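You operate a simulated robot arm through the tools that you are given. There is no shell and no other tool.

You are at the controls of a simulated robot arm. One attempt, no reset.

JOB
Put things in order on the table top. At the end: the yellow wool roll from the table top stands where the white tissue pack stood; the black pear bottle stands where the white dye cloth stood; the white dye cloth stands on top of the blue care card; the white tissue pack stands where the black pear bottle stood; whatever was shut is shut again. Leave all else as you found it, and nothing knocked over.

It is judged by the outcome, as a careful person would: the job done as asked, and still so three seconds after it is handed in. It fails if anything else is knocked over, pushed out of place, dropped, spilled or broken. Flat cloth is picked up by pressing the open fingertips on it (5 to 10 N) and closing them slowly along it; thin cloth reads only 2 to 8 mm in the jaws.

ROBOT AND FRAMES
A 7-joint arm with a two-finger parallel gripper, fixed in place. Base frame: the origin is at the foot of the arm, x ahead of it, y to its left, z up; the work surface is at about z = 0. Units: mm, rad, N and s.
With the tool pointing down near the work surface it reaches from about 240 to 620 mm from the base axis. Its first joint turns from -1.152 to 1.152 rad. Payload 2.6 kg.
The tool frame sits at the grasp point between the pads (the TCP): z along the fingers, y along the line on which they close. The tips reach 30 mm beyond it. Largest opening 94 mm; finger width 28, thickness 10; the body of the gripper, 50 by 96 mm, starts 55 mm behind the TCP.
Orientation is that of the tool frame in the base frame, as a unit quaternion [x, y, z, w]. With the fingers straight down and closing along the base's y, the tool's x points along the base's -x, its y along +y and its z along -z.

CONTROLS
- The arm moves only by the tool drive_tool. Its argument "steps" is a list of rows, each a list of 6 numbers: the shift along the tool's x, y, z in mm, then the turn, a rotation vector about the tool's x, y, z in degrees. In form: [[dx, dy, dz, wx, wy, wz], ...]. A call has 1 to 20 rows; each row shifts and turns the commanded pose from where the row before left it, along the tool's axes as they then stand. "gripper" is the opening, from 0 (shut) to 1 (fully open), set as the call begins (left out, the last holds). Rows are played at 5 a second. More than 50 mm and 0.15 rad between two rows, or a gripper value outside its range, and nothing of the call is played. Where a pose cannot be reached the arm comes as near as it can. A force on the tool above 40 N (or 10 N above the force at the start of the call, whichever is more), or a blocked arm, ends the call early, and 0.2 s more pass. The fingers move at their own pace (about 72 mm/s each) and stop on an object; they squeeze with about 41 N. The grip force told is the motor's: it shows also when the fingers shut on nothing. Time passes only in rows, and 0.2 s behind the last, so rows that do not move let the fingers close. The reply holds the time, the measured pose of the TCP, the force on the tool along the base axes, the opening and the grip force, in the units named above and with some noise, with the torque about the TCP (base axes, N m) and any sound that the robot's microphone picked up, and new pictures: "views" is both (left out), scene, wrist or none.
- Cameras (640 x 400 px; columns grow to the right, rows downward): "scene" is fixed at [39, 430.9, 576.5]; the picture's right is [-0.77, -0.63, 0.00], its down [-0.37, 0.45, -0.82] and it looks along [0.52, -0.63, -0.58] (base axes); focal length 343 px, centre (320, 200). "wrist" rides on the gripper at [76, 14, -103] in the tool frame; the picture's right is [-0.18, 0.98, 0.00], its down [-0.75, -0.14, -0.64] and it looks along [-0.63, -0.12, 0.77] (tool axes); focal length 243 px, centre (320, 200). There is no depth. A picture from a camera that has moved, and an enlarged one, comes with that camera's place and axes in the base frame and with its lens. The place of the scene camera against the robot may be out by one fixed shift of up to 18 mm in any direction.
- inspect(camera, box): a new picture of the part [left, top, right, bottom] of that camera's present view, enlarged. The clock stands still meanwhile.
- close_job(): hands the job in; it is judged then, once.

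Places have to be worked out from the pictures, the camera data and where the tool is seen. Open the gripper and draw the arm clear of the work before you hand the job in, unless the task says otherwise.

The tools are called after "Request:" as name(argument=value, ...) on one line, values as JSON. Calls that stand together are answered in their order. drive_tool: Moves the arm, as the interface text tells. Its arguments: {"type":"object","properties":{"steps":{"type":"array"},"gripper":{"type":"number"},"views":{"type":"string","enum":["both","scene","wrist","none"]}},"required":["steps"]} The other tools are called the same way: inspect (camera, box) takes an enlarged picture of a part of a camera's view; close_job () hands the job in.

At the start:

```text
t: 0.0
tool_pos: [307.9, -133.4, 288.3]
ee_rot: [0.0, 1.0, 0.0, 0.0]
wrist_force: [-0.5, -0.8, 0.3]
torque: [0.0, 0.01, -0.05]
opening: 94.4
grip_force: 0.1
```

scene: 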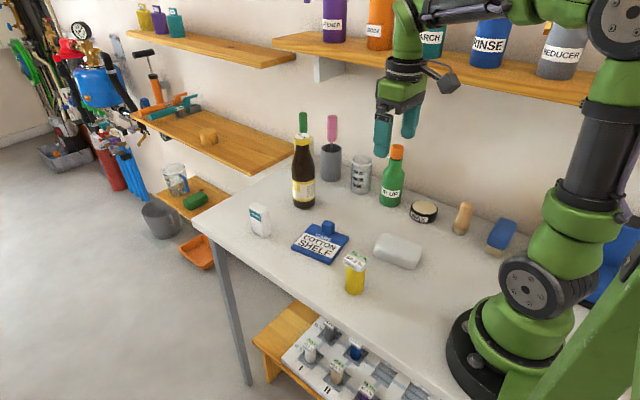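
wrist: 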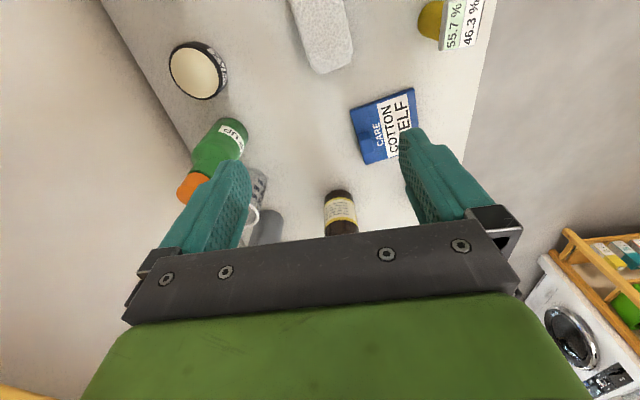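

I'll first look closely at the objects on the table in both camera views before planning anything.

Request:
inspect(camera="scene", box=[220, 120, 380, 220])

Request:
inspect(camera="scene", box=[230, 200, 390, 300])

Request:
inspect(camera="scene", box=[360, 130, 540, 280])

Request:
inspect(camera="scene", box=[230, 290, 430, 400])

Request:
inspect(camera="wrist", box=[120, 0, 500, 240])

```text
4.00 times, centred on (300, 170) of scene
camera zoom: at [39.0, 430.9, 576.5], right [-0.77, -0.63, 0.0], down [-0.37, 0.45, -0.82], along [0.52, -0.63, -0.58], focal length 1370 px, centre (400, 320)
```

zoom: 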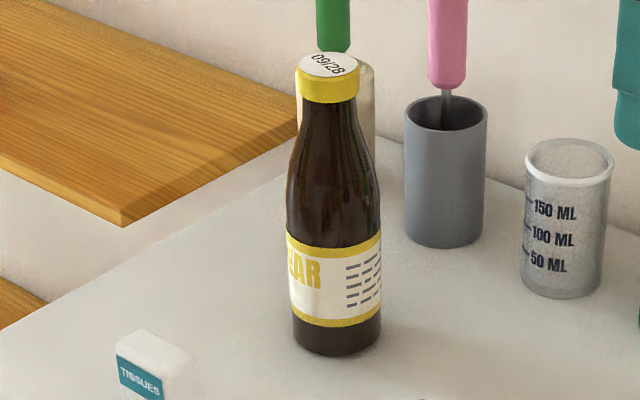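

```text
4.00 times, centred on (310, 250) of scene
camera zoom: at [39.0, 430.9, 576.5], right [-0.77, -0.63, 0.0], down [-0.37, 0.45, -0.82], along [0.52, -0.63, -0.58], focal length 1370 px, centre (360, 0)
```

zoom: 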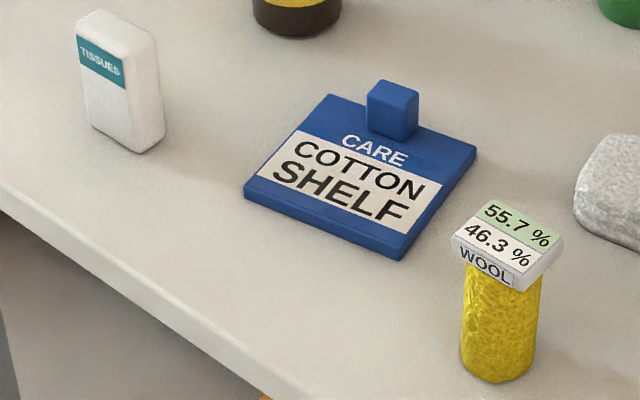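

```text
2.67 times, centred on (450, 205) of scene
camera zoom: at [39.0, 430.9, 576.5], right [-0.77, -0.63, 0.0], down [-0.37, 0.45, -0.82], along [0.52, -0.63, -0.58], focal length 914 px, centre (-27, 187)
```

zoom: 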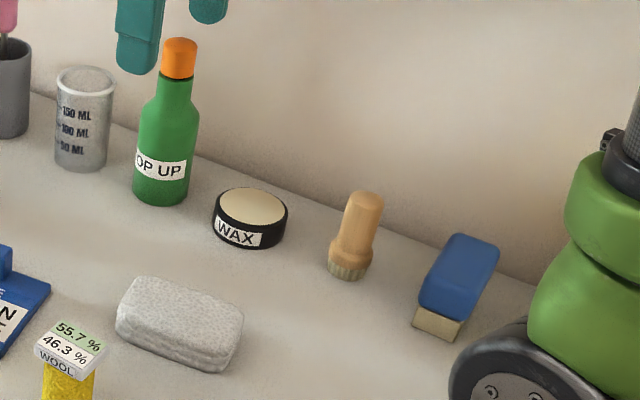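

```text
3.20 times, centred on (330, 345) of scene
camera zoom: at [39.0, 430.9, 576.5], right [-0.77, -0.63, 0.0], down [-0.37, 0.45, -0.82], along [0.52, -0.63, -0.58], focal length 1096 px, centre (288, -264)
```

zoom: 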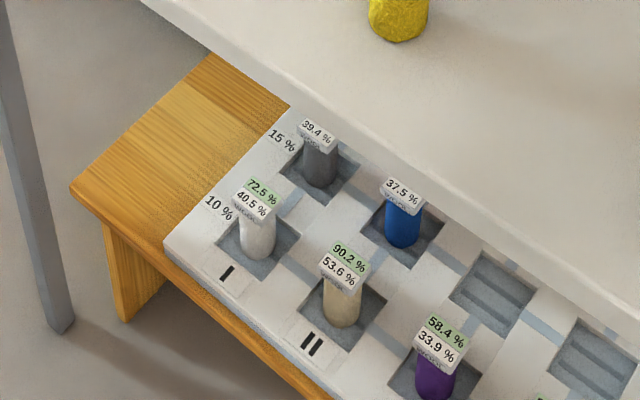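

```text
1.67 times, centred on (310, 120) of wrist
camera zoom: at [232.1, -117.9, 391.6], right [0.18, 0.98, 0.0], down [0.75, -0.14, 0.64], along [0.63, -0.12, -0.77], focal length 404 px, centre (337, 333)
```

zoom: 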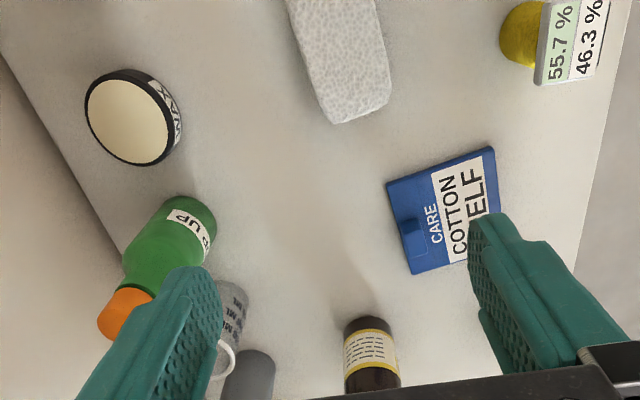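

The card corners in the wrist view put it near (416, -42). Against that, the scene camera reads about 16 mm too far in x. I'll move up and forward so the wrist camera can see the bottle, tissue pack and card properly.

Request:
drive_tool(steps=[[-28.4, 16.7, -2.4, 0, 0, 0], [-28.4, 16.7, -2.4, 0, 0, 0], [-28.4, 16.7, -2.4, 0, 0, 0], [-28.4, 16.7, -2.4, 0, 0, 0], [-28.4, 16.7, -2.4, 0, 0, 0], [0, 0, 0, 0, 0, 0], [0, 0, 0, 0, 0, 0]], gripper=1)

```text
t: 1.6
tool_pos: [448.5, -49.4, 301.8]
ee_rot: [0.0, 1.0, 0.001, 0.0]
wrist_force: [0.2, 0.2, -0.4]
torque: [0.0, -0.01, 0.01]
opening: 93.8
grip_force: 0.1
camera wrist: at [372.4, -35.1, 404.3], right [0.18, 0.98, 0.0], down [0.75, -0.14, 0.64], along [0.63, -0.12, -0.77], focal length 243 px, centre (320, 200)
```

scene: 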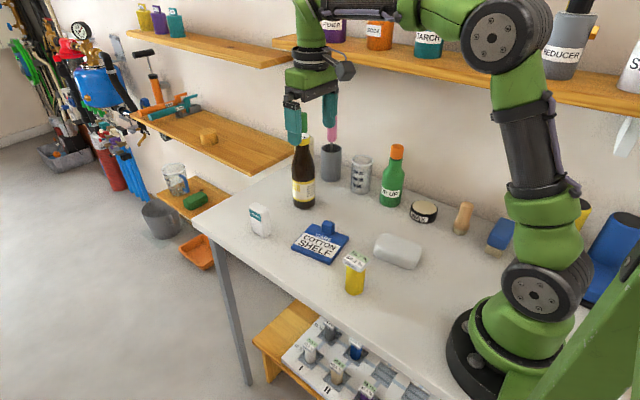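
wrist: 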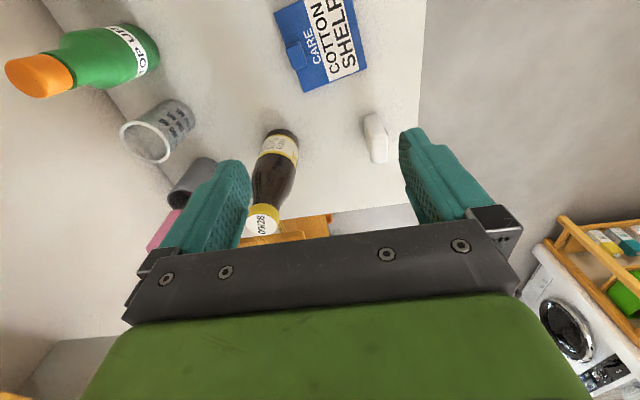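

Bottle, tissue pack and card are all in the wrist view now. I'll enlarge it to measure where they stand.

Request:
inspect(camera="wrist", box=[220, 100, 420, 250])

Request:
inspect(camera="wrist", box=[250, 0, 410, 100])

Request:
inspect(camera="scene", box=[270, 60, 370, 160])

```text
2.67 times, centred on (320, 175) of wrist
camera zoom: at [372.4, -35.1, 404.3], right [0.18, 0.98, 0.0], down [0.75, -0.14, 0.64], along [0.63, -0.12, -0.77], focal length 647 px, centre (320, 267)
```

zoom: 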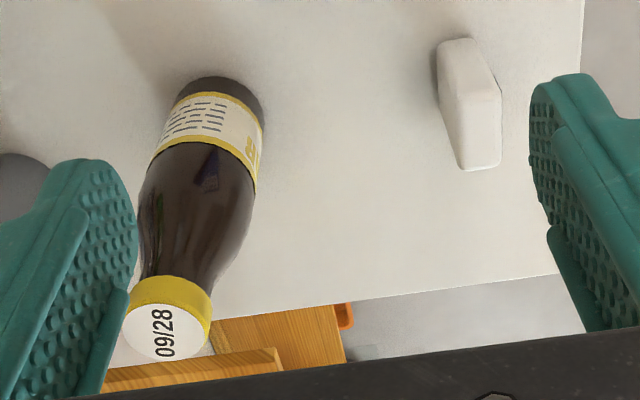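

```text
4.00 times, centred on (330, 50) of wrist
camera zoom: at [372.4, -35.1, 404.3], right [0.18, 0.98, 0.0], down [0.75, -0.14, 0.64], along [0.63, -0.12, -0.77], focal length 970 px, centre (280, 800)
```

zoom: 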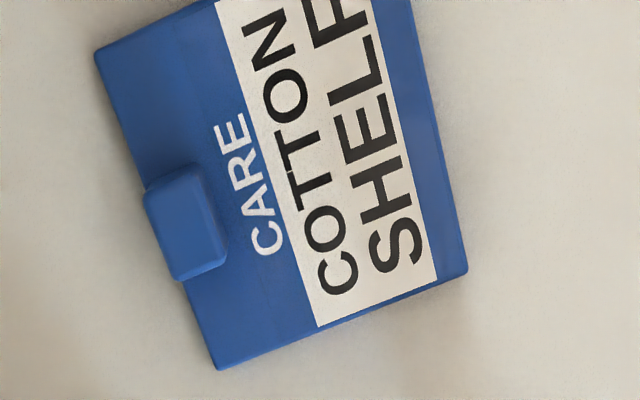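

```text
4.00 times, centred on (320, 110) of scene
camera zoom: at [39.0, 430.9, 576.5], right [-0.77, -0.63, 0.0], down [-0.37, 0.45, -0.82], along [0.52, -0.63, -0.58], focal length 1370 px, centre (320, 560)
```

zoom: 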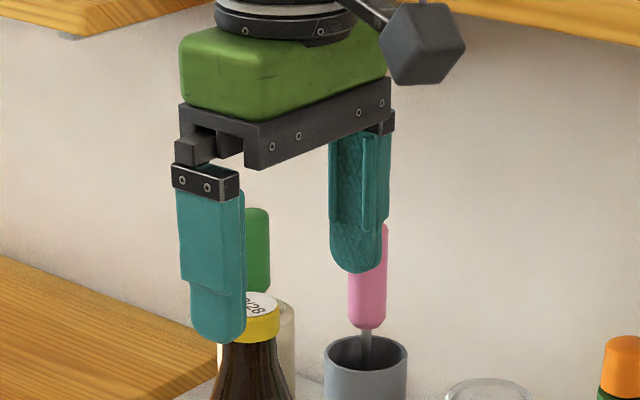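

The bottle base comes out near (560, -138), and the cap gives the same place at a height of about 205. I'll zoom in on the tissue pack before I move.

Request:
inspect(camera="wrist", box=[346, 105, 410, 175])

Request:
inspect(camera="wrist", box=[236, 118, 316, 168])

Request:
inspect(camera="scene", box=[364, 220, 436, 280])

Request:
inspect(camera="scene", box=[236, 196, 284, 246])

```text
5.71 times, centred on (378, 140) of wrist
camera zoom: at [372.4, -35.1, 404.3], right [0.18, 0.98, 0.0], down [0.75, -0.14, 0.64], along [0.63, -0.12, -0.77], focal length 1386 px, centre (-11, 543)
```

zoom: 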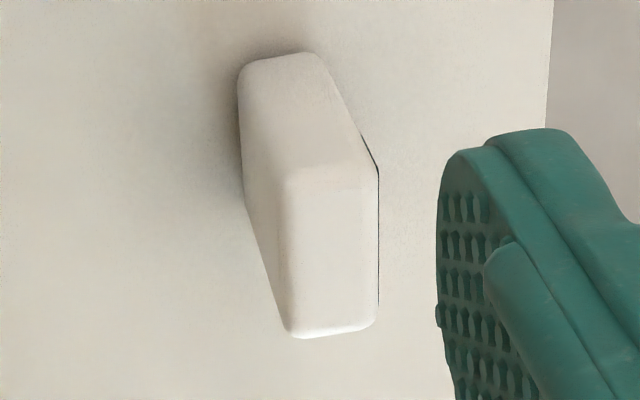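

```text
8.00 times, centred on (276, 143) of wrist
camera zoom: at [372.4, -35.1, 404.3], right [0.18, 0.98, 0.0], down [0.75, -0.14, 0.64], along [0.63, -0.12, -0.77], focal length 1941 px, centre (672, 656)
```

zoom: 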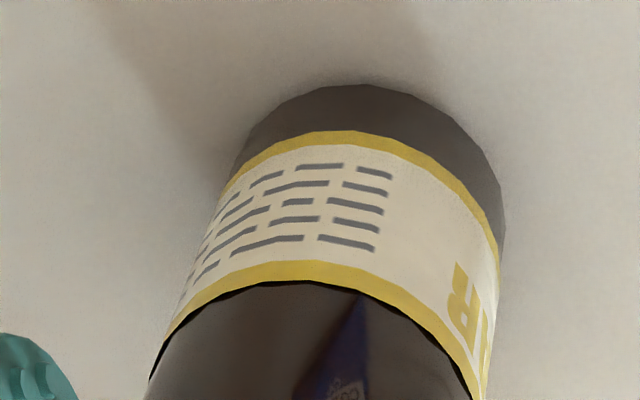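

```text
6.67 times, centred on (400, 250) of scene
camera zoom: at [39.0, 430.9, 576.5], right [-0.77, -0.63, 0.0], down [-0.37, 0.45, -0.82], along [0.52, -0.63, -0.58], focal length 2284 px, centre (-213, -133)
```

zoom: 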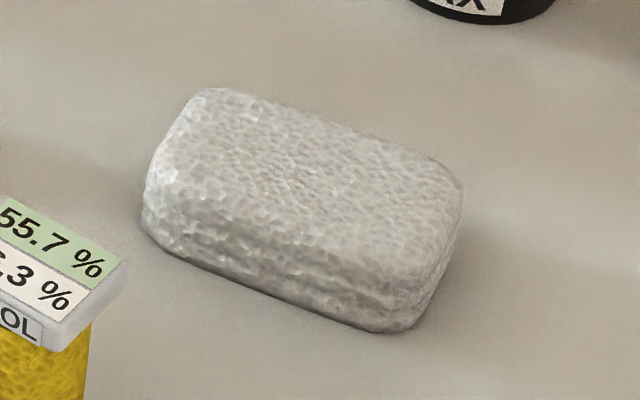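

```text
8.00 times, centred on (260, 221) of scene
camera zoom: at [39.0, 430.9, 576.5], right [-0.77, -0.63, 0.0], down [-0.37, 0.45, -0.82], along [0.52, -0.63, -0.58], focal length 2740 px, centre (800, 32)
```

zoom: 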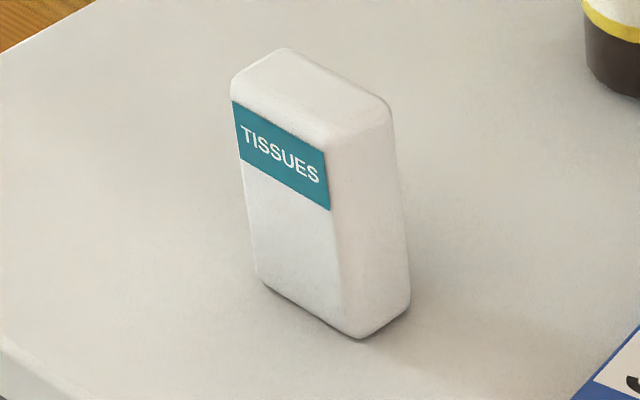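

The pack measures about 25 mm in y, 48 mm in x and 71 mm high. It is centred near (563, 22) and square to the axes. Next I'll move back and turn the tool 90° so the wrist camera looks down on the cloth and wool roll from the front.

Request:
drive_tool(steps=[[32, 23.3, 0, 0, 0, 0], [32, 23.3, 0, 0, 0, 0], [32, 23.3, 0, 0, 0, 0], [32, 23.3, 0, 0, 0, 0], [32, 23.3, 0, 0, 0, 0], [32, 23.3, 0, 0, 0, 0], [0, 0, 0, 0, 0, 8.18], [0, 0, 0, 0, 0, 8.18], [0, 0, 0, 0, 0, 8.18], [0, 0, 0, 0, 0, 8.18], [0, 0, 0, 0, 0, 8.18], [0, 0, 0, 0, 0, 8.18], [0, 0, 0, 0, 0, 8.18], [0, 0, 0, 0, 0, 8.18], [0, 0, 0, 0, 0, 8.18], [0, 0, 0, 0, 0, 8.18], [0, 0, 0, 0, 0, 8.18], [0, 0, 0, 0, 0, 0], [0, 0, 0, 0, 0, 0]])

```text
t: 5.6
tool_pos: [259.3, 90.6, 301.9]
ee_rot: [0.707, 0.707, 0.0, 0.0]
wrist_force: [-0.4, 0.2, 0.0]
torque: [-0.01, -0.01, 0.0]
opening: 94.1
grip_force: 0.1
camera wrist: at [273.2, 167.4, 403.5], right [0.98, -0.18, 0.0], down [-0.14, -0.75, 0.64], along [-0.12, -0.63, -0.77], focal length 243 px, centre (320, 200)
```

scene: 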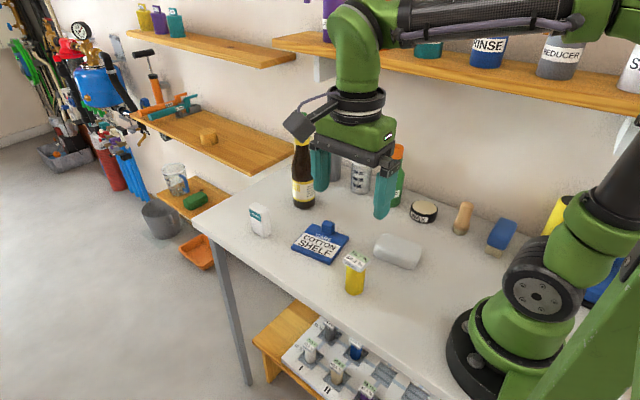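
wrist: 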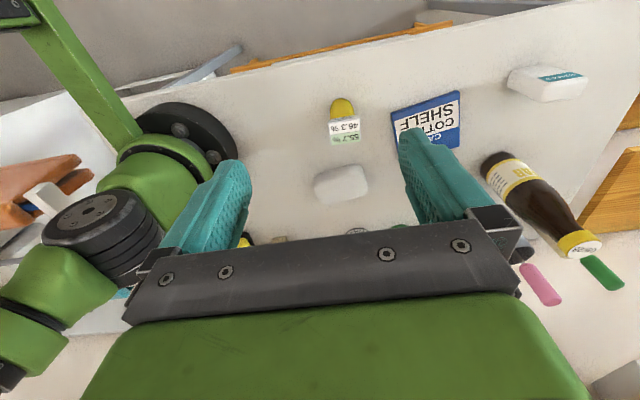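

The cloth and wool roll now both sit clear in the wrist view, so I'll enlarge them to measure.

Request:
inspect(camera="wrist", box=[296, 150, 392, 210])

Request:
inspect(camera="wrist", box=[304, 90, 384, 150])

Request:
inspect(camera="wrist", box=[376, 80, 476, 160])

```text
6.67 times, centred on (344, 180) of wrist
camera zoom: at [273.2, 167.4, 403.5], right [0.98, -0.18, 0.0], down [-0.14, -0.75, 0.64], along [-0.12, -0.63, -0.77], focal length 1618 px, centre (160, 333)
```

zoom: 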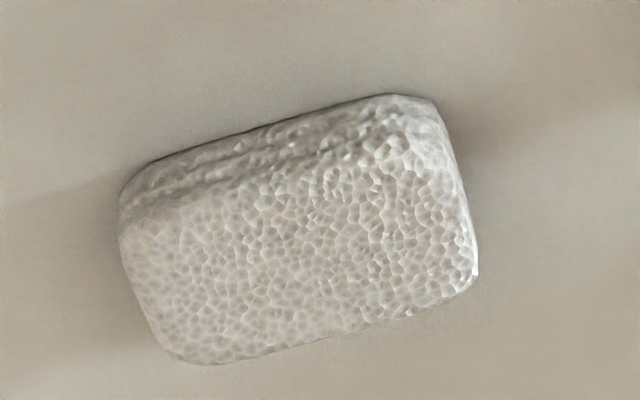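

```text
6.67 times, centred on (344, 120) of wrist
camera zoom: at [273.2, 167.4, 403.5], right [0.98, -0.18, 0.0], down [-0.14, -0.75, 0.64], along [-0.12, -0.63, -0.77], focal length 1618 px, centre (160, 733)
```

zoom: 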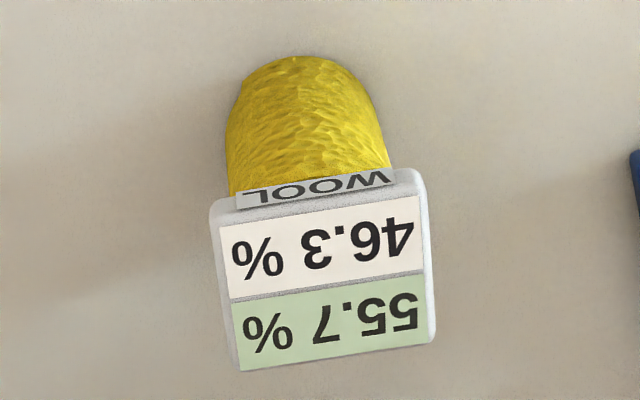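

```text
5.00 times, centred on (426, 120) of wrist
camera zoom: at [273.2, 167.4, 403.5], right [0.98, -0.18, 0.0], down [-0.14, -0.75, 0.64], along [-0.12, -0.63, -0.77], focal length 1213 px, centre (-210, 600)
```

zoom: 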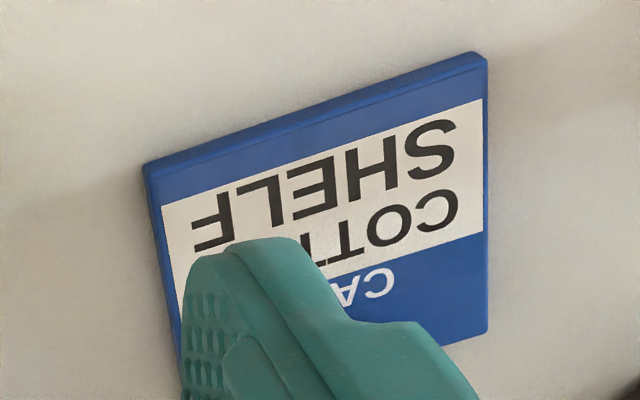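

The cloth is about 90 x 55 mm, centred near (263, -122), with its long side turned about 10° from x. The card sits at the same angle. The wool roll stands near (283, 21). I'll turn the tool to match the cloth, closing across its width, and come to 150 mm above the table over it.

Request:
drive_tool(steps=[[0, 0, 0, 0, 0, -8.35], [0, 0, 0, 0, 0, -8.35], [0, 0, 0, 0, 0, -8.35], [0, 0, 0, 0, 0, -8.35], [0, 0, 0, 0, 0, -8.35], [0, 0, 0, 0, 0, -8.35], [0, 0, 0, 0, 0, -8.35], [0, 0, 0, 0, 0, -8.35], [0, 0, 0, 0, 0, -8.35], [0, 0, 0, 0, 0, -8.35], [0, 0, 0, 0, 0, -8.35], [0, 0, 0, 0, 0, -8.35], [4.86, -30, 21.7, 0, 0, 0], [4.86, -30, 21.7, 0, 0, 0], [4.86, -30, 21.7, 0, 0, 0], [4.86, -30, 21.7, 0, 0, 0], [4.86, -30, 21.7, 0, 0, 0], [4.86, -30, 21.7, 0, 0, 0], [4.86, -30, 21.7, 0, 0, 0], [0, 0, 0, 0, 0, 0]])

```text
t: 9.8
tool_pos: [259.1, -123.9, 147.9]
ee_rot: [-0.089, 0.996, 0.001, 0.0]
wrist_force: [-0.1, 0.9, -0.3]
torque: [-0.02, -0.03, 0.01]
opening: 93.9
grip_force: 0.1
camera wrist: at [182.3, -123.0, 250.5], right [0.01, 1.0, 0.0], down [0.77, -0.01, 0.64], along [0.64, 0.0, -0.77], focal length 243 px, centre (320, 200)
```

scene: 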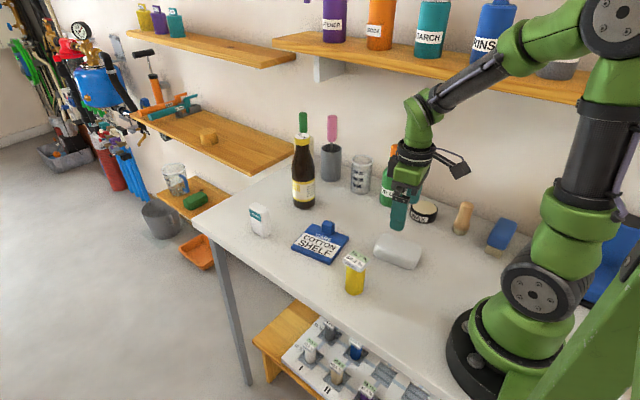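
wrist: 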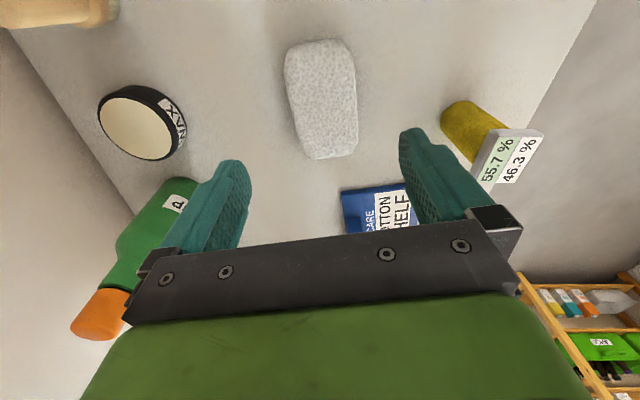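

The cloth lies between the fingers in the wrist view. I'll enlarge it to check the centring before I go down.

Request:
inspect(camera="wrist", box=[240, 20, 416, 170])

Request:
inspect(camera="scene", box=[350, 180, 450, 280])

```text
2.67 times, centred on (328, 95) of wrist
camera zoom: at [182.3, -123.0, 250.5], right [0.01, 1.0, 0.0], down [0.77, -0.01, 0.64], along [0.64, 0.0, -0.77], focal length 647 px, centre (299, 480)
```

zoom: 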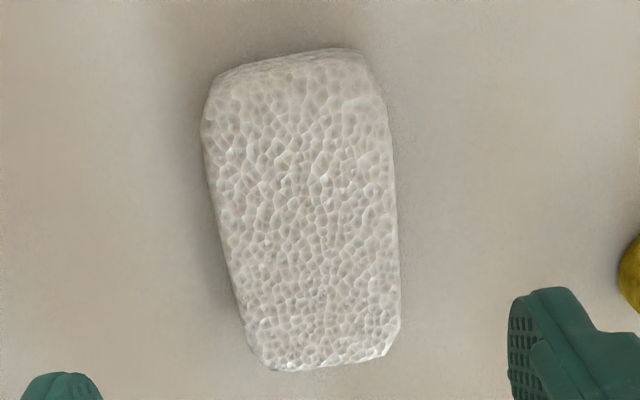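

```text
4.00 times, centred on (400, 230) of scene
camera zoom: at [39.0, 430.9, 576.5], right [-0.77, -0.63, 0.0], down [-0.37, 0.45, -0.82], along [0.52, -0.63, -0.58], focal length 1370 px, centre (0, 80)
```

zoom: 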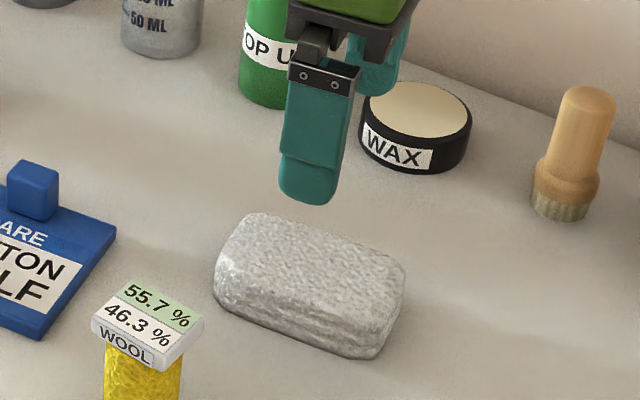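

The cloth centre reads about (262.5, -121), within a few mm of the TCP. I'll make a small correction and go down with open fingers straddling it, tips just off the table.

Request:
drive_tool(steps=[[-2.5, 2, 15, 0, 0, 0], [0, 0, 25, 0, 0, 0], [0, 0, 25, 0, 0, 0], [0, 0, 20, 0, 0, 0], [0, 0, 15, 0, 0, 0], [0, 0, 8, 0, 0, 0], [0, 0, 4, 0, 0, 0], [0, 0, 0, 0, 0, 0]], gripper=1)

```text
t: 11.6
tool_pos: [262.6, -120.9, 36.4]
ee_rot: [-0.089, 0.996, 0.0, 0.0]
wrist_force: [-0.3, -0.4, 0.5]
torque: [-0.02, -0.03, 0.01]
opening: 93.7
grip_force: 0.0
camera wrist: at [186.2, -119.0, 139.2], right [0.01, 1.0, 0.0], down [0.77, -0.01, 0.64], along [0.64, 0.0, -0.77], focal length 243 px, centre (320, 200)
```

scene: 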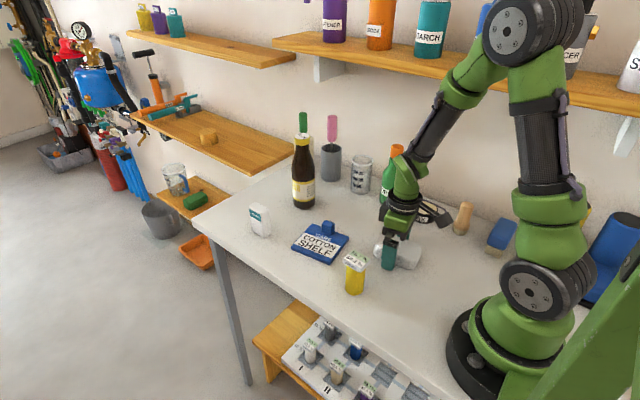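
wrist: 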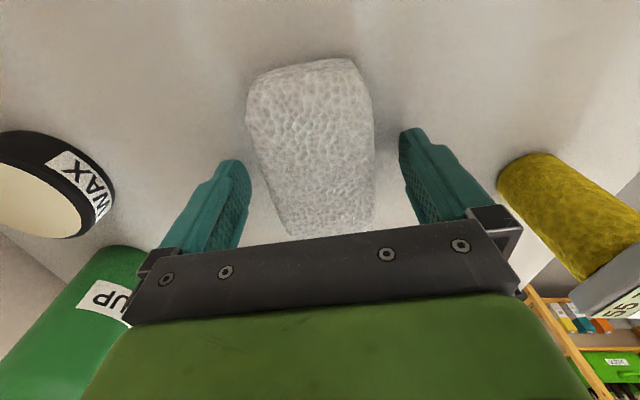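

The fingers straddle the cloth with some room on both sides. I'll lower 3 mm more and close gently to about 47 mm to see how it responds.

Request:
drive_tool(steps=[[0, 0, 3, 0, 0, 0], [0, 0, 0, 0, 0, 0]], views="none")

Request:
drive_tool(steps=[[0, 0, 0, 0, 0, 0], [0, 0, 0, 0, 0, 0], [0, 0, 0, 0, 0, 0], [0, 0, 0, 0, 0, 0]], gripper=0.5)

```text
t: 12.2
tool_pos: [264.4, -119.0, 33.8]
ee_rot: [-0.089, 0.996, 0.0, 0.0]
wrist_force: [-0.2, -0.4, 0.6]
torque: [0.01, 0.04, 0.0]
opening: 94.0
grip_force: 0.1
```

```text
t: 13.2
tool_pos: [264.7, -119.2, 32.5]
ee_rot: [-0.088, 0.996, 0.0, 0.0]
wrist_force: [0.4, 0.9, 0.0]
torque: [-0.02, -0.03, -0.02]
opening: 60.7
grip_force: 40.7
camera wrist: at [186.2, -118.9, 136.1], right [0.01, 1.0, 0.0], down [0.77, -0.01, 0.64], along [0.64, 0.0, -0.77], focal length 243 px, centre (320, 200)
```

scene: 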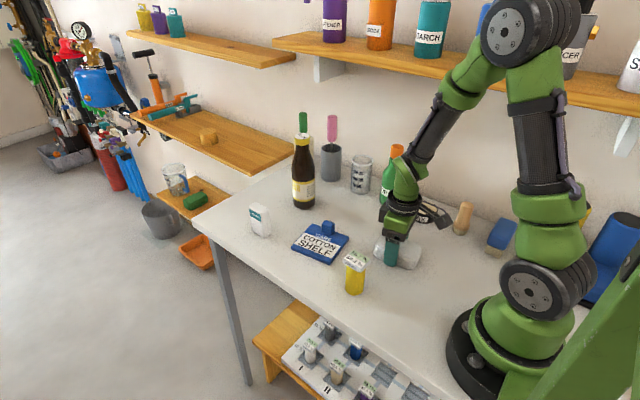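
wrist: 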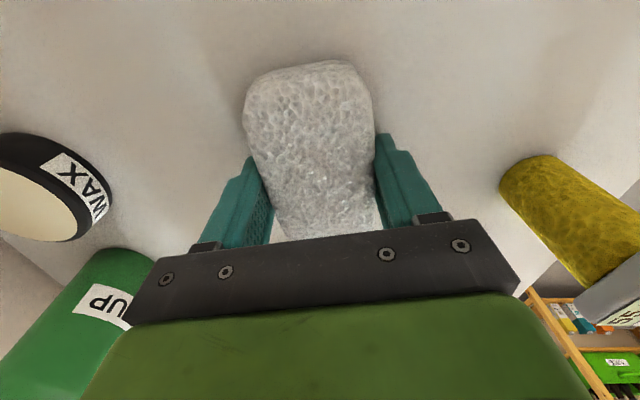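

The cloth is firm: the jaws stopped at 60.7 mm with 41 N. I'll lift it straight up about 90 mm and check it is held.

Request:
drive_tool(steps=[[0, 0, -6, 0, 0, 0], [0, 0, -14, 0, 0, 0], [0, 0, -22, 0, 0, 0], [0, 0, -24, 0, 0, 0], [0, 0, -24, 0, 0, 0], [0, 0, 0, 0, 0, 0]])

```text
t: 14.6
tool_pos: [263.4, -117.3, 125.0]
ee_rot: [-0.088, 0.996, 0.0, 0.0]
wrist_force: [-0.4, 0.0, 0.4]
torque: [0.01, 0.0, 0.0]
opening: 46.9
grip_force: 0.0
camera wrist: at [185.5, -116.5, 229.5], right [0.01, 1.0, 0.0], down [0.77, -0.01, 0.64], along [0.64, 0.0, -0.77], focal length 243 px, centre (320, 200)
```

scene: 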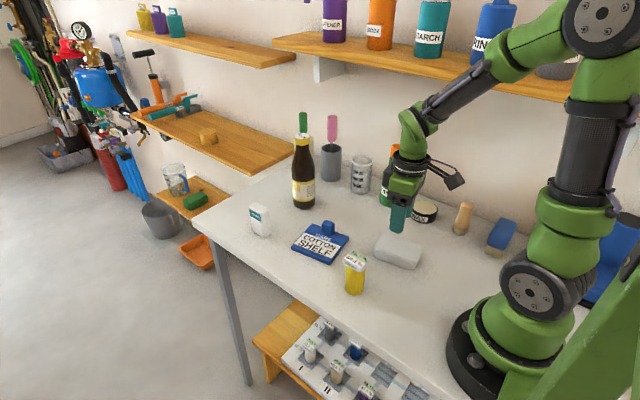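
wrist: 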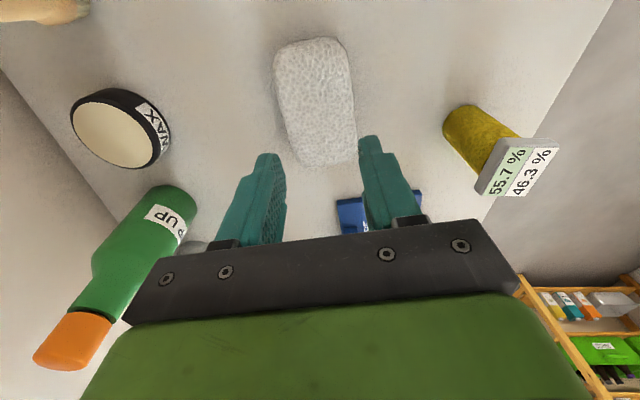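

The cloth slipped out on the lift: the jaws went on to 46.9 mm and it is still on the table. I'll look closely at how it lies and what its shape is.

Request:
inspect(camera="wrist", box=[240, 20, 400, 180])

Request:
inspect(camera="scene", box=[364, 200, 436, 280])

```text
2.50 times, centred on (320, 100) of wrist
camera zoom: at [185.5, -116.5, 229.5], right [0.01, 1.0, 0.0], down [0.77, -0.01, 0.64], along [0.64, 0.0, -0.77], focal length 606 px, centre (320, 450)
```

zoom: 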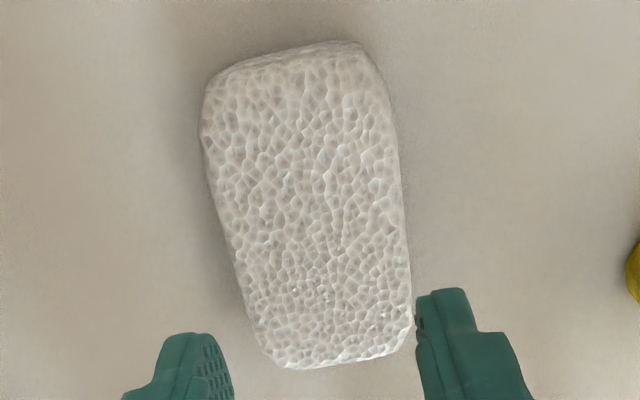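

```text
5.00 times, centred on (400, 240) of scene
camera zoom: at [39.0, 430.9, 576.5], right [-0.77, -0.63, 0.0], down [-0.37, 0.45, -0.82], along [0.52, -0.63, -0.58], focal length 1713 px, centre (-80, 0)
```

zoom: 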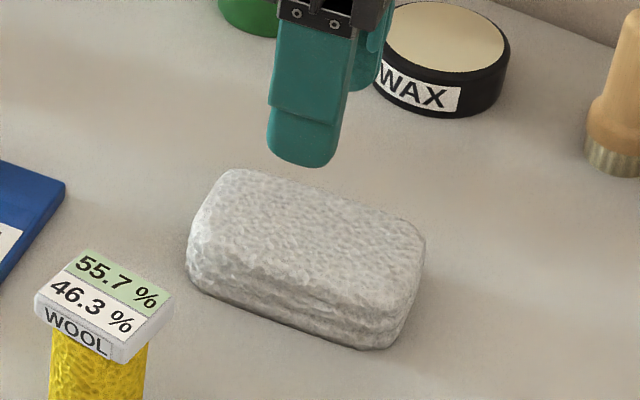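

The cloth is still where it stood, so I'll try again with a slower lift and watch the readings. First I open and go back down over it.

Request:
drive_tool(steps=[[0, -2, 0, 0, 0, 0], [0, 0, 20, 0, 0, 0], [0, 0, 25, 0, 0, 0], [0, 0, 20, 0, 0, 0], [0, 0, 15, 0, 0, 0], [0, 0, 8, 0, 0, 0], [0, 0, 3, 0, 0, 0], [0, 0, 0, 0, 0, 0]], gripper=1, views="none")

Request:
drive_tool(steps=[[0, 0, 0, 0, 0, 0], [0, 0, 0, 0, 0, 0], [0, 0, 0, 0, 0, 0], [0, 0, 0, 0, 0, 0], [0, 0, 0, 0, 0, 0], [0, 0, 0, 0, 0, 0]], gripper=0.4, views="wrist")

```text
t: 16.4
tool_pos: [264.2, -121.1, 31.3]
ee_rot: [-0.089, 0.996, 0.0, 0.0]
wrist_force: [0.0, -0.5, 0.3]
torque: [0.0, -0.01, -0.02]
opening: 93.9
grip_force: 0.0
```

```text
t: 17.8
tool_pos: [264.4, -120.5, 32.2]
ee_rot: [-0.089, 0.996, -0.001, 0.0]
wrist_force: [-0.2, 0.8, -0.7]
torque: [0.02, 0.02, -0.02]
opening: 60.4
grip_force: 40.9
camera wrist: at [187.0, -119.9, 135.4], right [0.01, 1.0, 0.0], down [0.77, -0.01, 0.64], along [0.64, 0.0, -0.77], focal length 243 px, centre (320, 200)
```

wrist: 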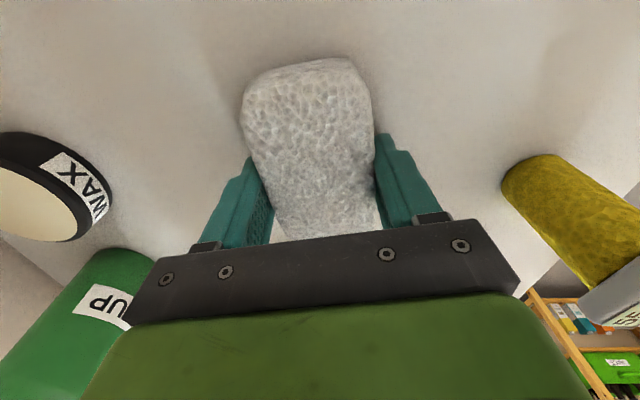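

Closed again at 60.4 mm and 41 N. I'll lift in very small steps to see when it lets go.

Request:
drive_tool(steps=[[0, 0, -1, 0, 0, 0], [0, 0, -1, 0, 0, 0], [0, 0, -1, 0, 0, 0], [0, 0, -1, 0, 0, 0], [0, 0, 0, 0, 0, 0]], views="none")

Request:
drive_tool(steps=[[0, 0, -1, 0, 0, 0], [0, 0, -1, 0, 0, 0], [0, 0, -1, 0, 0, 0], [0, 0, -1, 0, 0, 0], [0, 0, 0, 0, 0, 0]], views="both")

```text
t: 19.0
tool_pos: [263.6, -120.3, 36.7]
ee_rot: [-0.089, 0.996, 0.0, 0.001]
wrist_force: [-0.3, 0.6, -1.4]
torque: [-0.01, 0.0, 0.02]
opening: 60.1
grip_force: 41.0
```

```text
t: 20.2
tool_pos: [265.1, -121.4, 41.4]
ee_rot: [-0.089, 0.996, 0.0, 0.0]
wrist_force: [0.0, -0.3, -1.3]
torque: [-0.02, -0.01, 0.05]
opening: 60.2
grip_force: 40.9
camera wrist: at [187.2, -120.6, 143.5], right [0.01, 1.0, 0.0], down [0.77, -0.01, 0.64], along [0.64, 0.0, -0.77], focal length 243 px, centre (320, 200)
```

scene: 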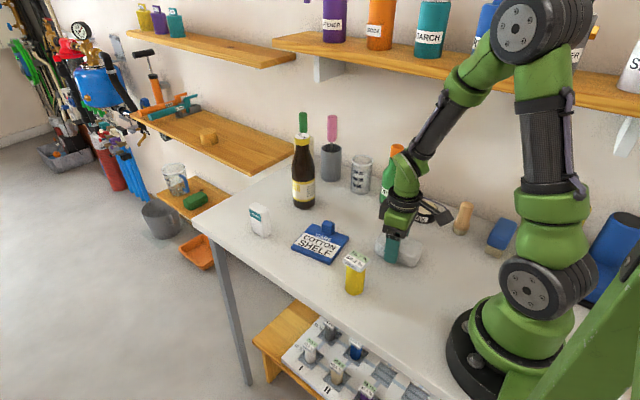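
wrist: 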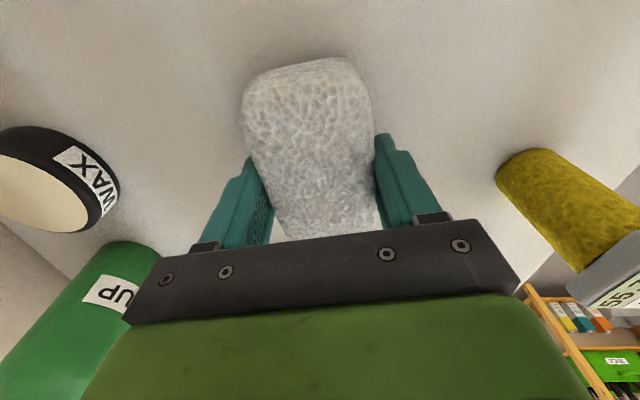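

This time it is coming up with the gripper: the opening holds at 60.2 mm and it reads about 1.3 N of weight. I'll keep lifting slowly.

Request:
drive_tool(steps=[[0, 0, -1.5, 0, 0, 0], [0, 0, -2, 0, 0, 0], [0, 0, -2, 0, 0, 0], [0, 0, -2, 0, 0, 0], [0, 0, -2, 0, 0, 0], [0, 0, -2, 0, 0, 0], [0, 0, -2, 0, 0, 0], [0, 0, -2, 0, 0, 0], [0, 0, -1.5, 0, 0, 0], [0, 0, 0, 0, 0, 0]], views="scene")

```text
t: 22.4
tool_pos: [263.6, -121.0, 56.5]
ee_rot: [-0.089, 0.996, 0.0, 0.0]
wrist_force: [0.9, 0.3, -0.9]
torque: [0.01, 0.01, -0.03]
opening: 60.3
grip_force: 41.2
```

scene: 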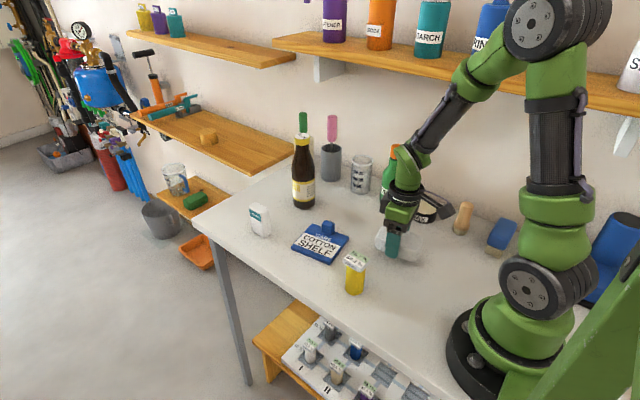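

The cloth is held 24 mm up and steady. I'll raise it further, still gently, then start across toward the card.

Request:
drive_tool(steps=[[0, 0, -2, 0, 0, 0], [0, 0, -3, 0, 0, 0], [0, 0, -3, 0, 0, 0], [0, 0, -3, 0, 0, 0], [0, 0, -3, 0, 0, 0], [0, 0, -3, 0, 0, 0], [0, 0, -3, 0, 0, 0], [0, 0, -3, 0, 0, 0], [-1.8, 0.8, -2, 0, 0, 0], [-3.6, 1.6, 0, 0, 0, 0], [-4.5, 2, 0, 0, 0, 0], [-5.4, 2.4, 0, 0, 0, 0], [-5.4, 2.4, 0, 0, 0, 0], [-5.4, 2.4, 0, 0, 0, 0], [-5.4, 2.4, 0, 0, 0, 0], [-4.5, 2, 0, 0, 0, 0], [-3.6, 1.6, 0, 0, 0, 0], [-1.8, 0.8, 0, 0, 0, 0], [0, 0, 0, 0, 0, 0]], views="both")

```text
t: 26.4
tool_pos: [301.7, -94.7, 81.7]
ee_rot: [-0.088, 0.996, 0.0, 0.0]
wrist_force: [-0.8, -0.3, -0.5]
torque: [0.03, 0.02, -0.03]
opening: 60.5
grip_force: 41.0
camera wrist: at [224.3, -94.2, 185.8], right [0.01, 1.0, 0.0], down [0.77, -0.01, 0.64], along [0.64, 0.0, -0.77], focal length 243 px, centre (320, 200)
```

scene: 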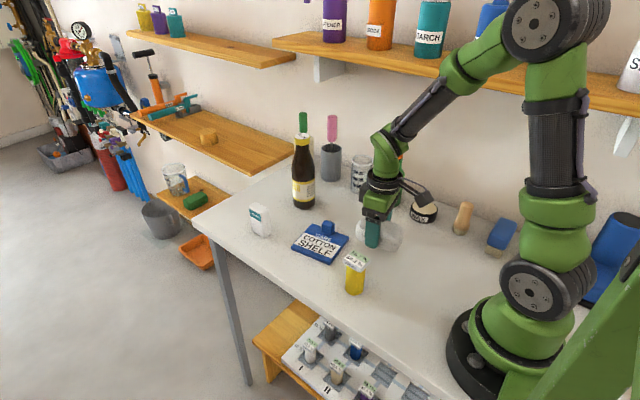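
wrist: 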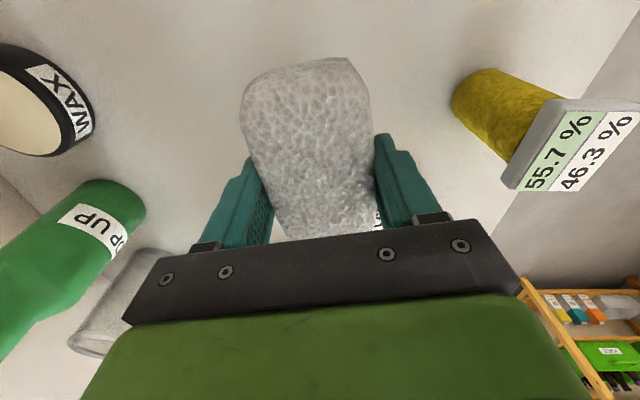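

Still held. Now I'll carry it the rest of the way over the card at low speed, then look again before lowering.

Request:
drive_tool(steps=[[-2.1, 0.93, 0, 0, 0, 0], [-4.2, 1.87, 0, 0, 0, 0], [-6.96, 3.11, 0, 0, 0, 0], [-6.96, 3.11, 0, 0, 0, 0], [-6.96, 3.11, 0, 0, 0, 0], [-6.96, 3.11, 0, 0, 0, 0], [-6.96, 3.11, 0, 0, 0, 0], [-6.96, 3.11, 0, 0, 0, 0], [-6.96, 3.11, 0, 0, 0, 0], [-6.96, 3.11, 0, 0, 0, 0], [-6.96, 3.11, 0, 0, 0, 0], [-6.96, 3.11, 0, 0, 0, 0], [-6.96, 3.11, 0, 0, 0, 0], [-6.96, 3.11, 0, 0, 0, 0], [-6.96, 3.11, 0, 0, 0, 0], [-6.96, 3.11, 0, 0, 0, 0], [-6.96, 3.11, 0, 0, 0, 0], [-6.96, 3.11, 0, 0, 0, 0], [-4.2, 1.87, 0, 0, 0, 0], [-2.1, 0.93, 0, 0, 0, 0]], views="both")

```text
t: 30.6
tool_pos: [414.4, -19.6, 83.3]
ee_rot: [-0.09, 0.996, 0.0, -0.001]
wrist_force: [0.4, 0.9, -0.1]
torque: [0.04, -0.01, -0.04]
opening: 60.7
grip_force: 40.7
camera wrist: at [336.6, -18.4, 185.5], right [0.01, 1.0, 0.0], down [0.77, -0.01, 0.64], along [0.64, 0.0, -0.77], focal length 243 px, centre (320, 200)
```

scene: 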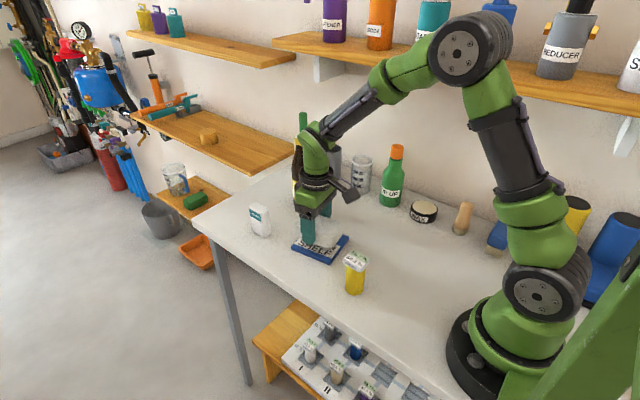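
wrist: 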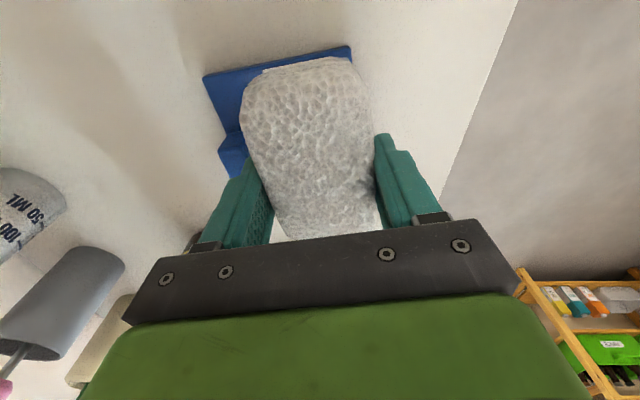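

The cloth is over the card. I'll enlarge both views to check its alignment with the card and the gap to the knob before lowering.

Request:
inspect(camera="wrist", box=[180, 30, 420, 240])

Request:
inspect(camera="scene", box=[270, 170, 370, 280])

```text
1.90 times, centred on (300, 135) of wrist
camera zoom: at [336.6, -18.4, 185.5], right [0.01, 1.0, 0.0], down [0.77, -0.01, 0.64], along [0.64, 0.0, -0.77], focal length 462 px, centre (358, 324)
```

zoom: 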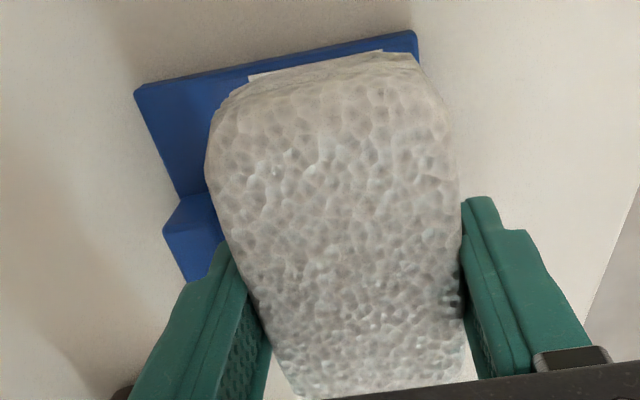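

```text
3.64 times, centred on (320, 225) of scene
camera zoom: at [39.0, 430.9, 576.5], right [-0.77, -0.63, 0.0], down [-0.37, 0.45, -0.82], along [0.52, -0.63, -0.58], focal length 1246 px, centre (320, 109)
```

zoom: 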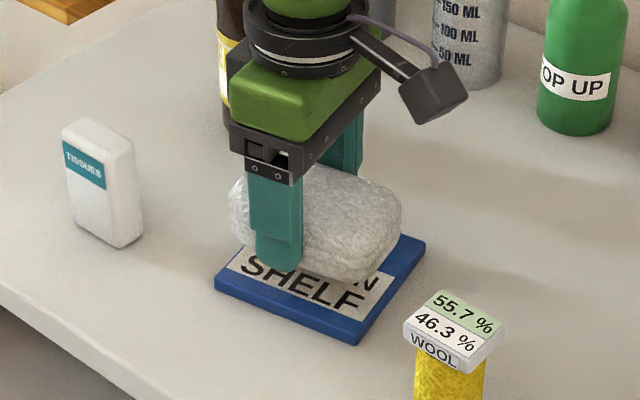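

Card edges agree with my earlier estimate, and the knob's inner face is about 7 mm outside the near finger. I'll shift 2 mm away from the knob and lower slowly to just above the card.

Request:
drive_tool(steps=[[0, 1, 0, 0, 0, 0], [0, 1, 0, 0, 0, 0], [0, 0, 2, 0, 0, 0], [0, 0, 4, 0, 0, 0], [0, 0, 4, 0, 0, 0], [0, 0, 4, 0, 0, 0], [0, 0, 4, 0, 0, 0], [0, 0, 4, 0, 0, 0], [0, 0, 4, 0, 0, 0], [0, 0, 4, 0, 0, 0], [0, 0, 4, 0, 0, 0], [0, 0, 2, 0, 0, 0], [0, 0, 0, 0, 0, 0]], views="both")

```text
t: 33.4
tool_pos: [413.6, -17.5, 46.9]
ee_rot: [-0.089, 0.996, 0.0, 0.0]
wrist_force: [0.9, -0.1, -0.2]
torque: [-0.01, -0.01, 0.0]
opening: 60.5
grip_force: 41.0
camera wrist: at [337.3, -17.0, 149.8], right [0.01, 1.0, 0.0], down [0.77, -0.01, 0.64], along [0.64, 0.0, -0.77], focal length 243 px, centre (320, 200)
```

scene: 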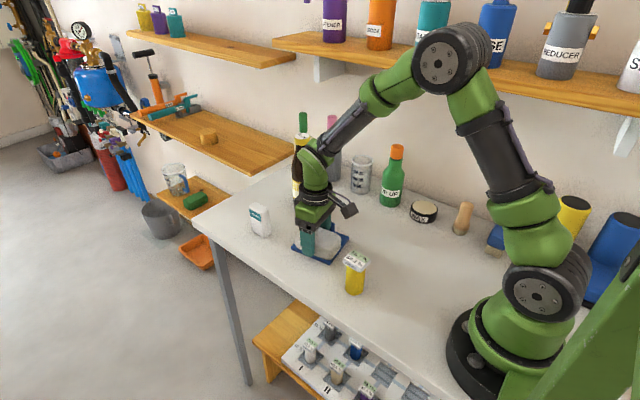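
wrist: 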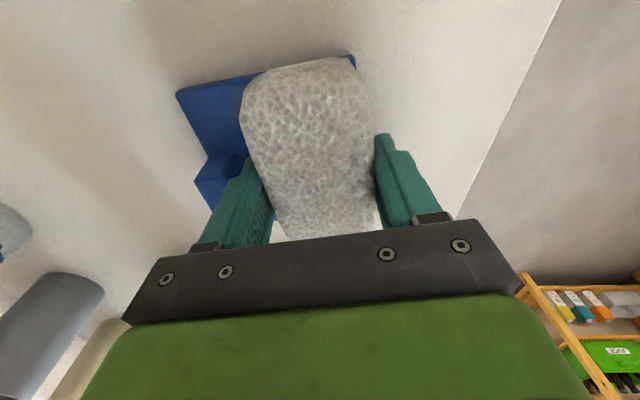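

No contact yet at TCP z = 47. I'll lower 1 mm at a time and watch the force for touchdown on the card.

Request:
drive_tool(steps=[[0, 0, 1, 0, 0, 0], [0, 0, 1, 0, 0, 0], [0, 0, 1, 0, 0, 0], [0, 0, 0, 0, 0, 0]], views="none")

Request:
drive_tool(steps=[[0, 0, 1, 0, 0, 0], [0, 0, 1, 0, 0, 0], [0, 0, 0, 0, 0, 0]], views="none")

Request:
drive_tool(steps=[[0, 0, 1, 0, 0, 0], [0, 0, 0, 0, 0, 0]], views="none")

```text
t: 34.4
tool_pos: [414.4, -16.4, 45.1]
ee_rot: [-0.088, 0.996, 0.001, 0.0]
wrist_force: [-0.2, -0.6, -0.4]
torque: [0.02, 0.04, 0.0]
opening: 60.2
grip_force: 41.1
```

```text
t: 35.2
tool_pos: [414.1, -17.4, 42.1]
ee_rot: [-0.088, 0.996, 0.0, 0.0]
wrist_force: [-8.6, 3.1, 25.6]
torque: [-0.04, 0.49, -0.07]
opening: 60.7
grip_force: 41.5
```

```text
t: 35.6
tool_pos: [414.7, -16.2, 43.4]
ee_rot: [-0.089, 0.996, 0.0, 0.003]
wrist_force: [-3.0, -0.1, 7.7]
torque: [-0.05, 0.25, -0.03]
opening: 60.3
grip_force: 40.7
stopped in row 2: the force on the tool passed its limit at 42 N (the readings are from after the stop); the commanded pose is now the measured one
```

Contact with the card came at TCP z ≈ 43, so the cloth is down. I'll open only a little, about 3.5 mm a side, to stay clear of the knob.

Request:
drive_tool(steps=[[0, 0, -0.5, 0, 0, 0], [0, 0, 0, 0, 0, 0], [0, 0, 0, 0, 0, 0]], gripper=0.72, views="both")

```text
t: 36.4
tool_pos: [414.2, -16.3, 43.9]
ee_rot: [-0.09, 0.996, 0.0, 0.002]
wrist_force: [-0.1, -0.7, 0.4]
torque: [0.0, -0.01, 0.0]
opening: 67.6
grip_force: 0.0
camera wrist: at [337.0, -15.7, 146.1], right [0.01, 1.0, 0.0], down [0.76, -0.01, 0.65], along [0.65, 0.0, -0.76], focal length 243 px, centre (320, 200)
```

scene: 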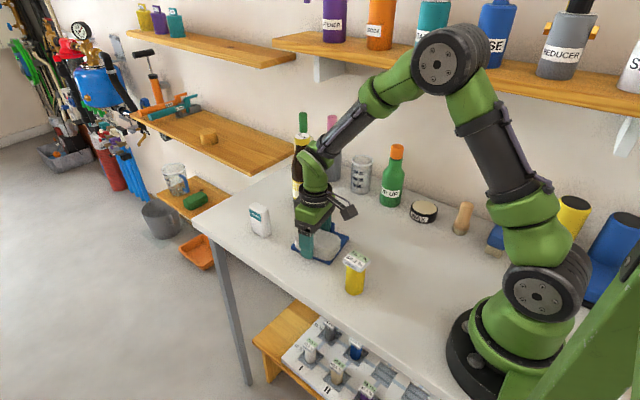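
wrist: 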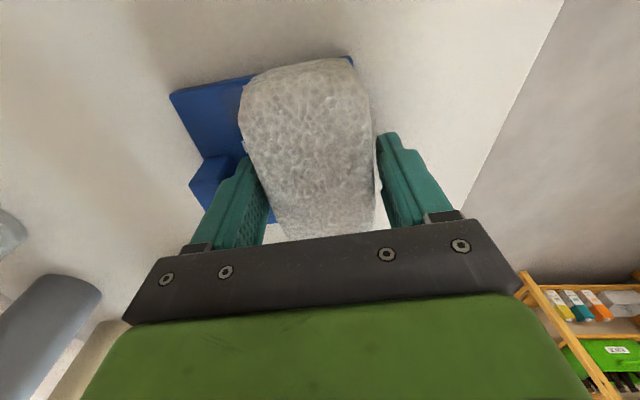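

Both fingers are free with no force reading. I'll rise straight up, slowly at first.

Request:
drive_tool(steps=[[0, 0, -2, 0, 0, 0], [0, 0, -4, 0, 0, 0], [0, 0, -6, 0, 0, 0], [0, 0, -10, 0, 0, 0], [0, 0, -15, 0, 0, 0], [0, 0, -25, 0, 0, 0], [0, 0, -30, 0, 0, 0], [0, 0, -30, 0, 0, 0], [0, 0, -30, 0, 0, 0], [0, 0, -30, 0, 0, 0], [0, 0, -30, 0, 0, 0], [0, 0, 0, 0, 0, 0]], views="both")

```text
t: 39.0
tool_pos: [415.6, -15.0, 254.6]
ee_rot: [-0.089, 0.996, -0.001, 0.002]
wrist_force: [0.1, -0.1, -0.4]
torque: [-0.02, 0.01, 0.03]
opening: 67.8
grip_force: 0.0
camera wrist: at [338.3, -15.2, 357.3], right [0.01, 1.0, 0.0], down [0.76, -0.01, 0.65], along [0.65, 0.0, -0.76], focal length 243 px, centre (320, 200)
```

scene: 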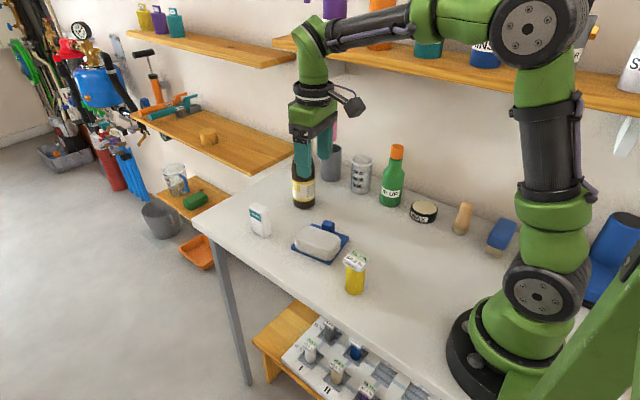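
wrist: 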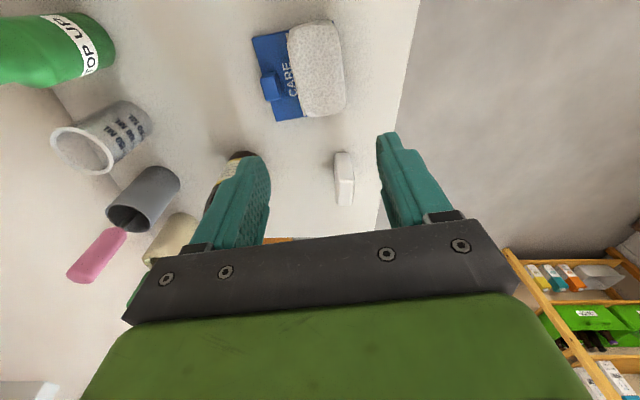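

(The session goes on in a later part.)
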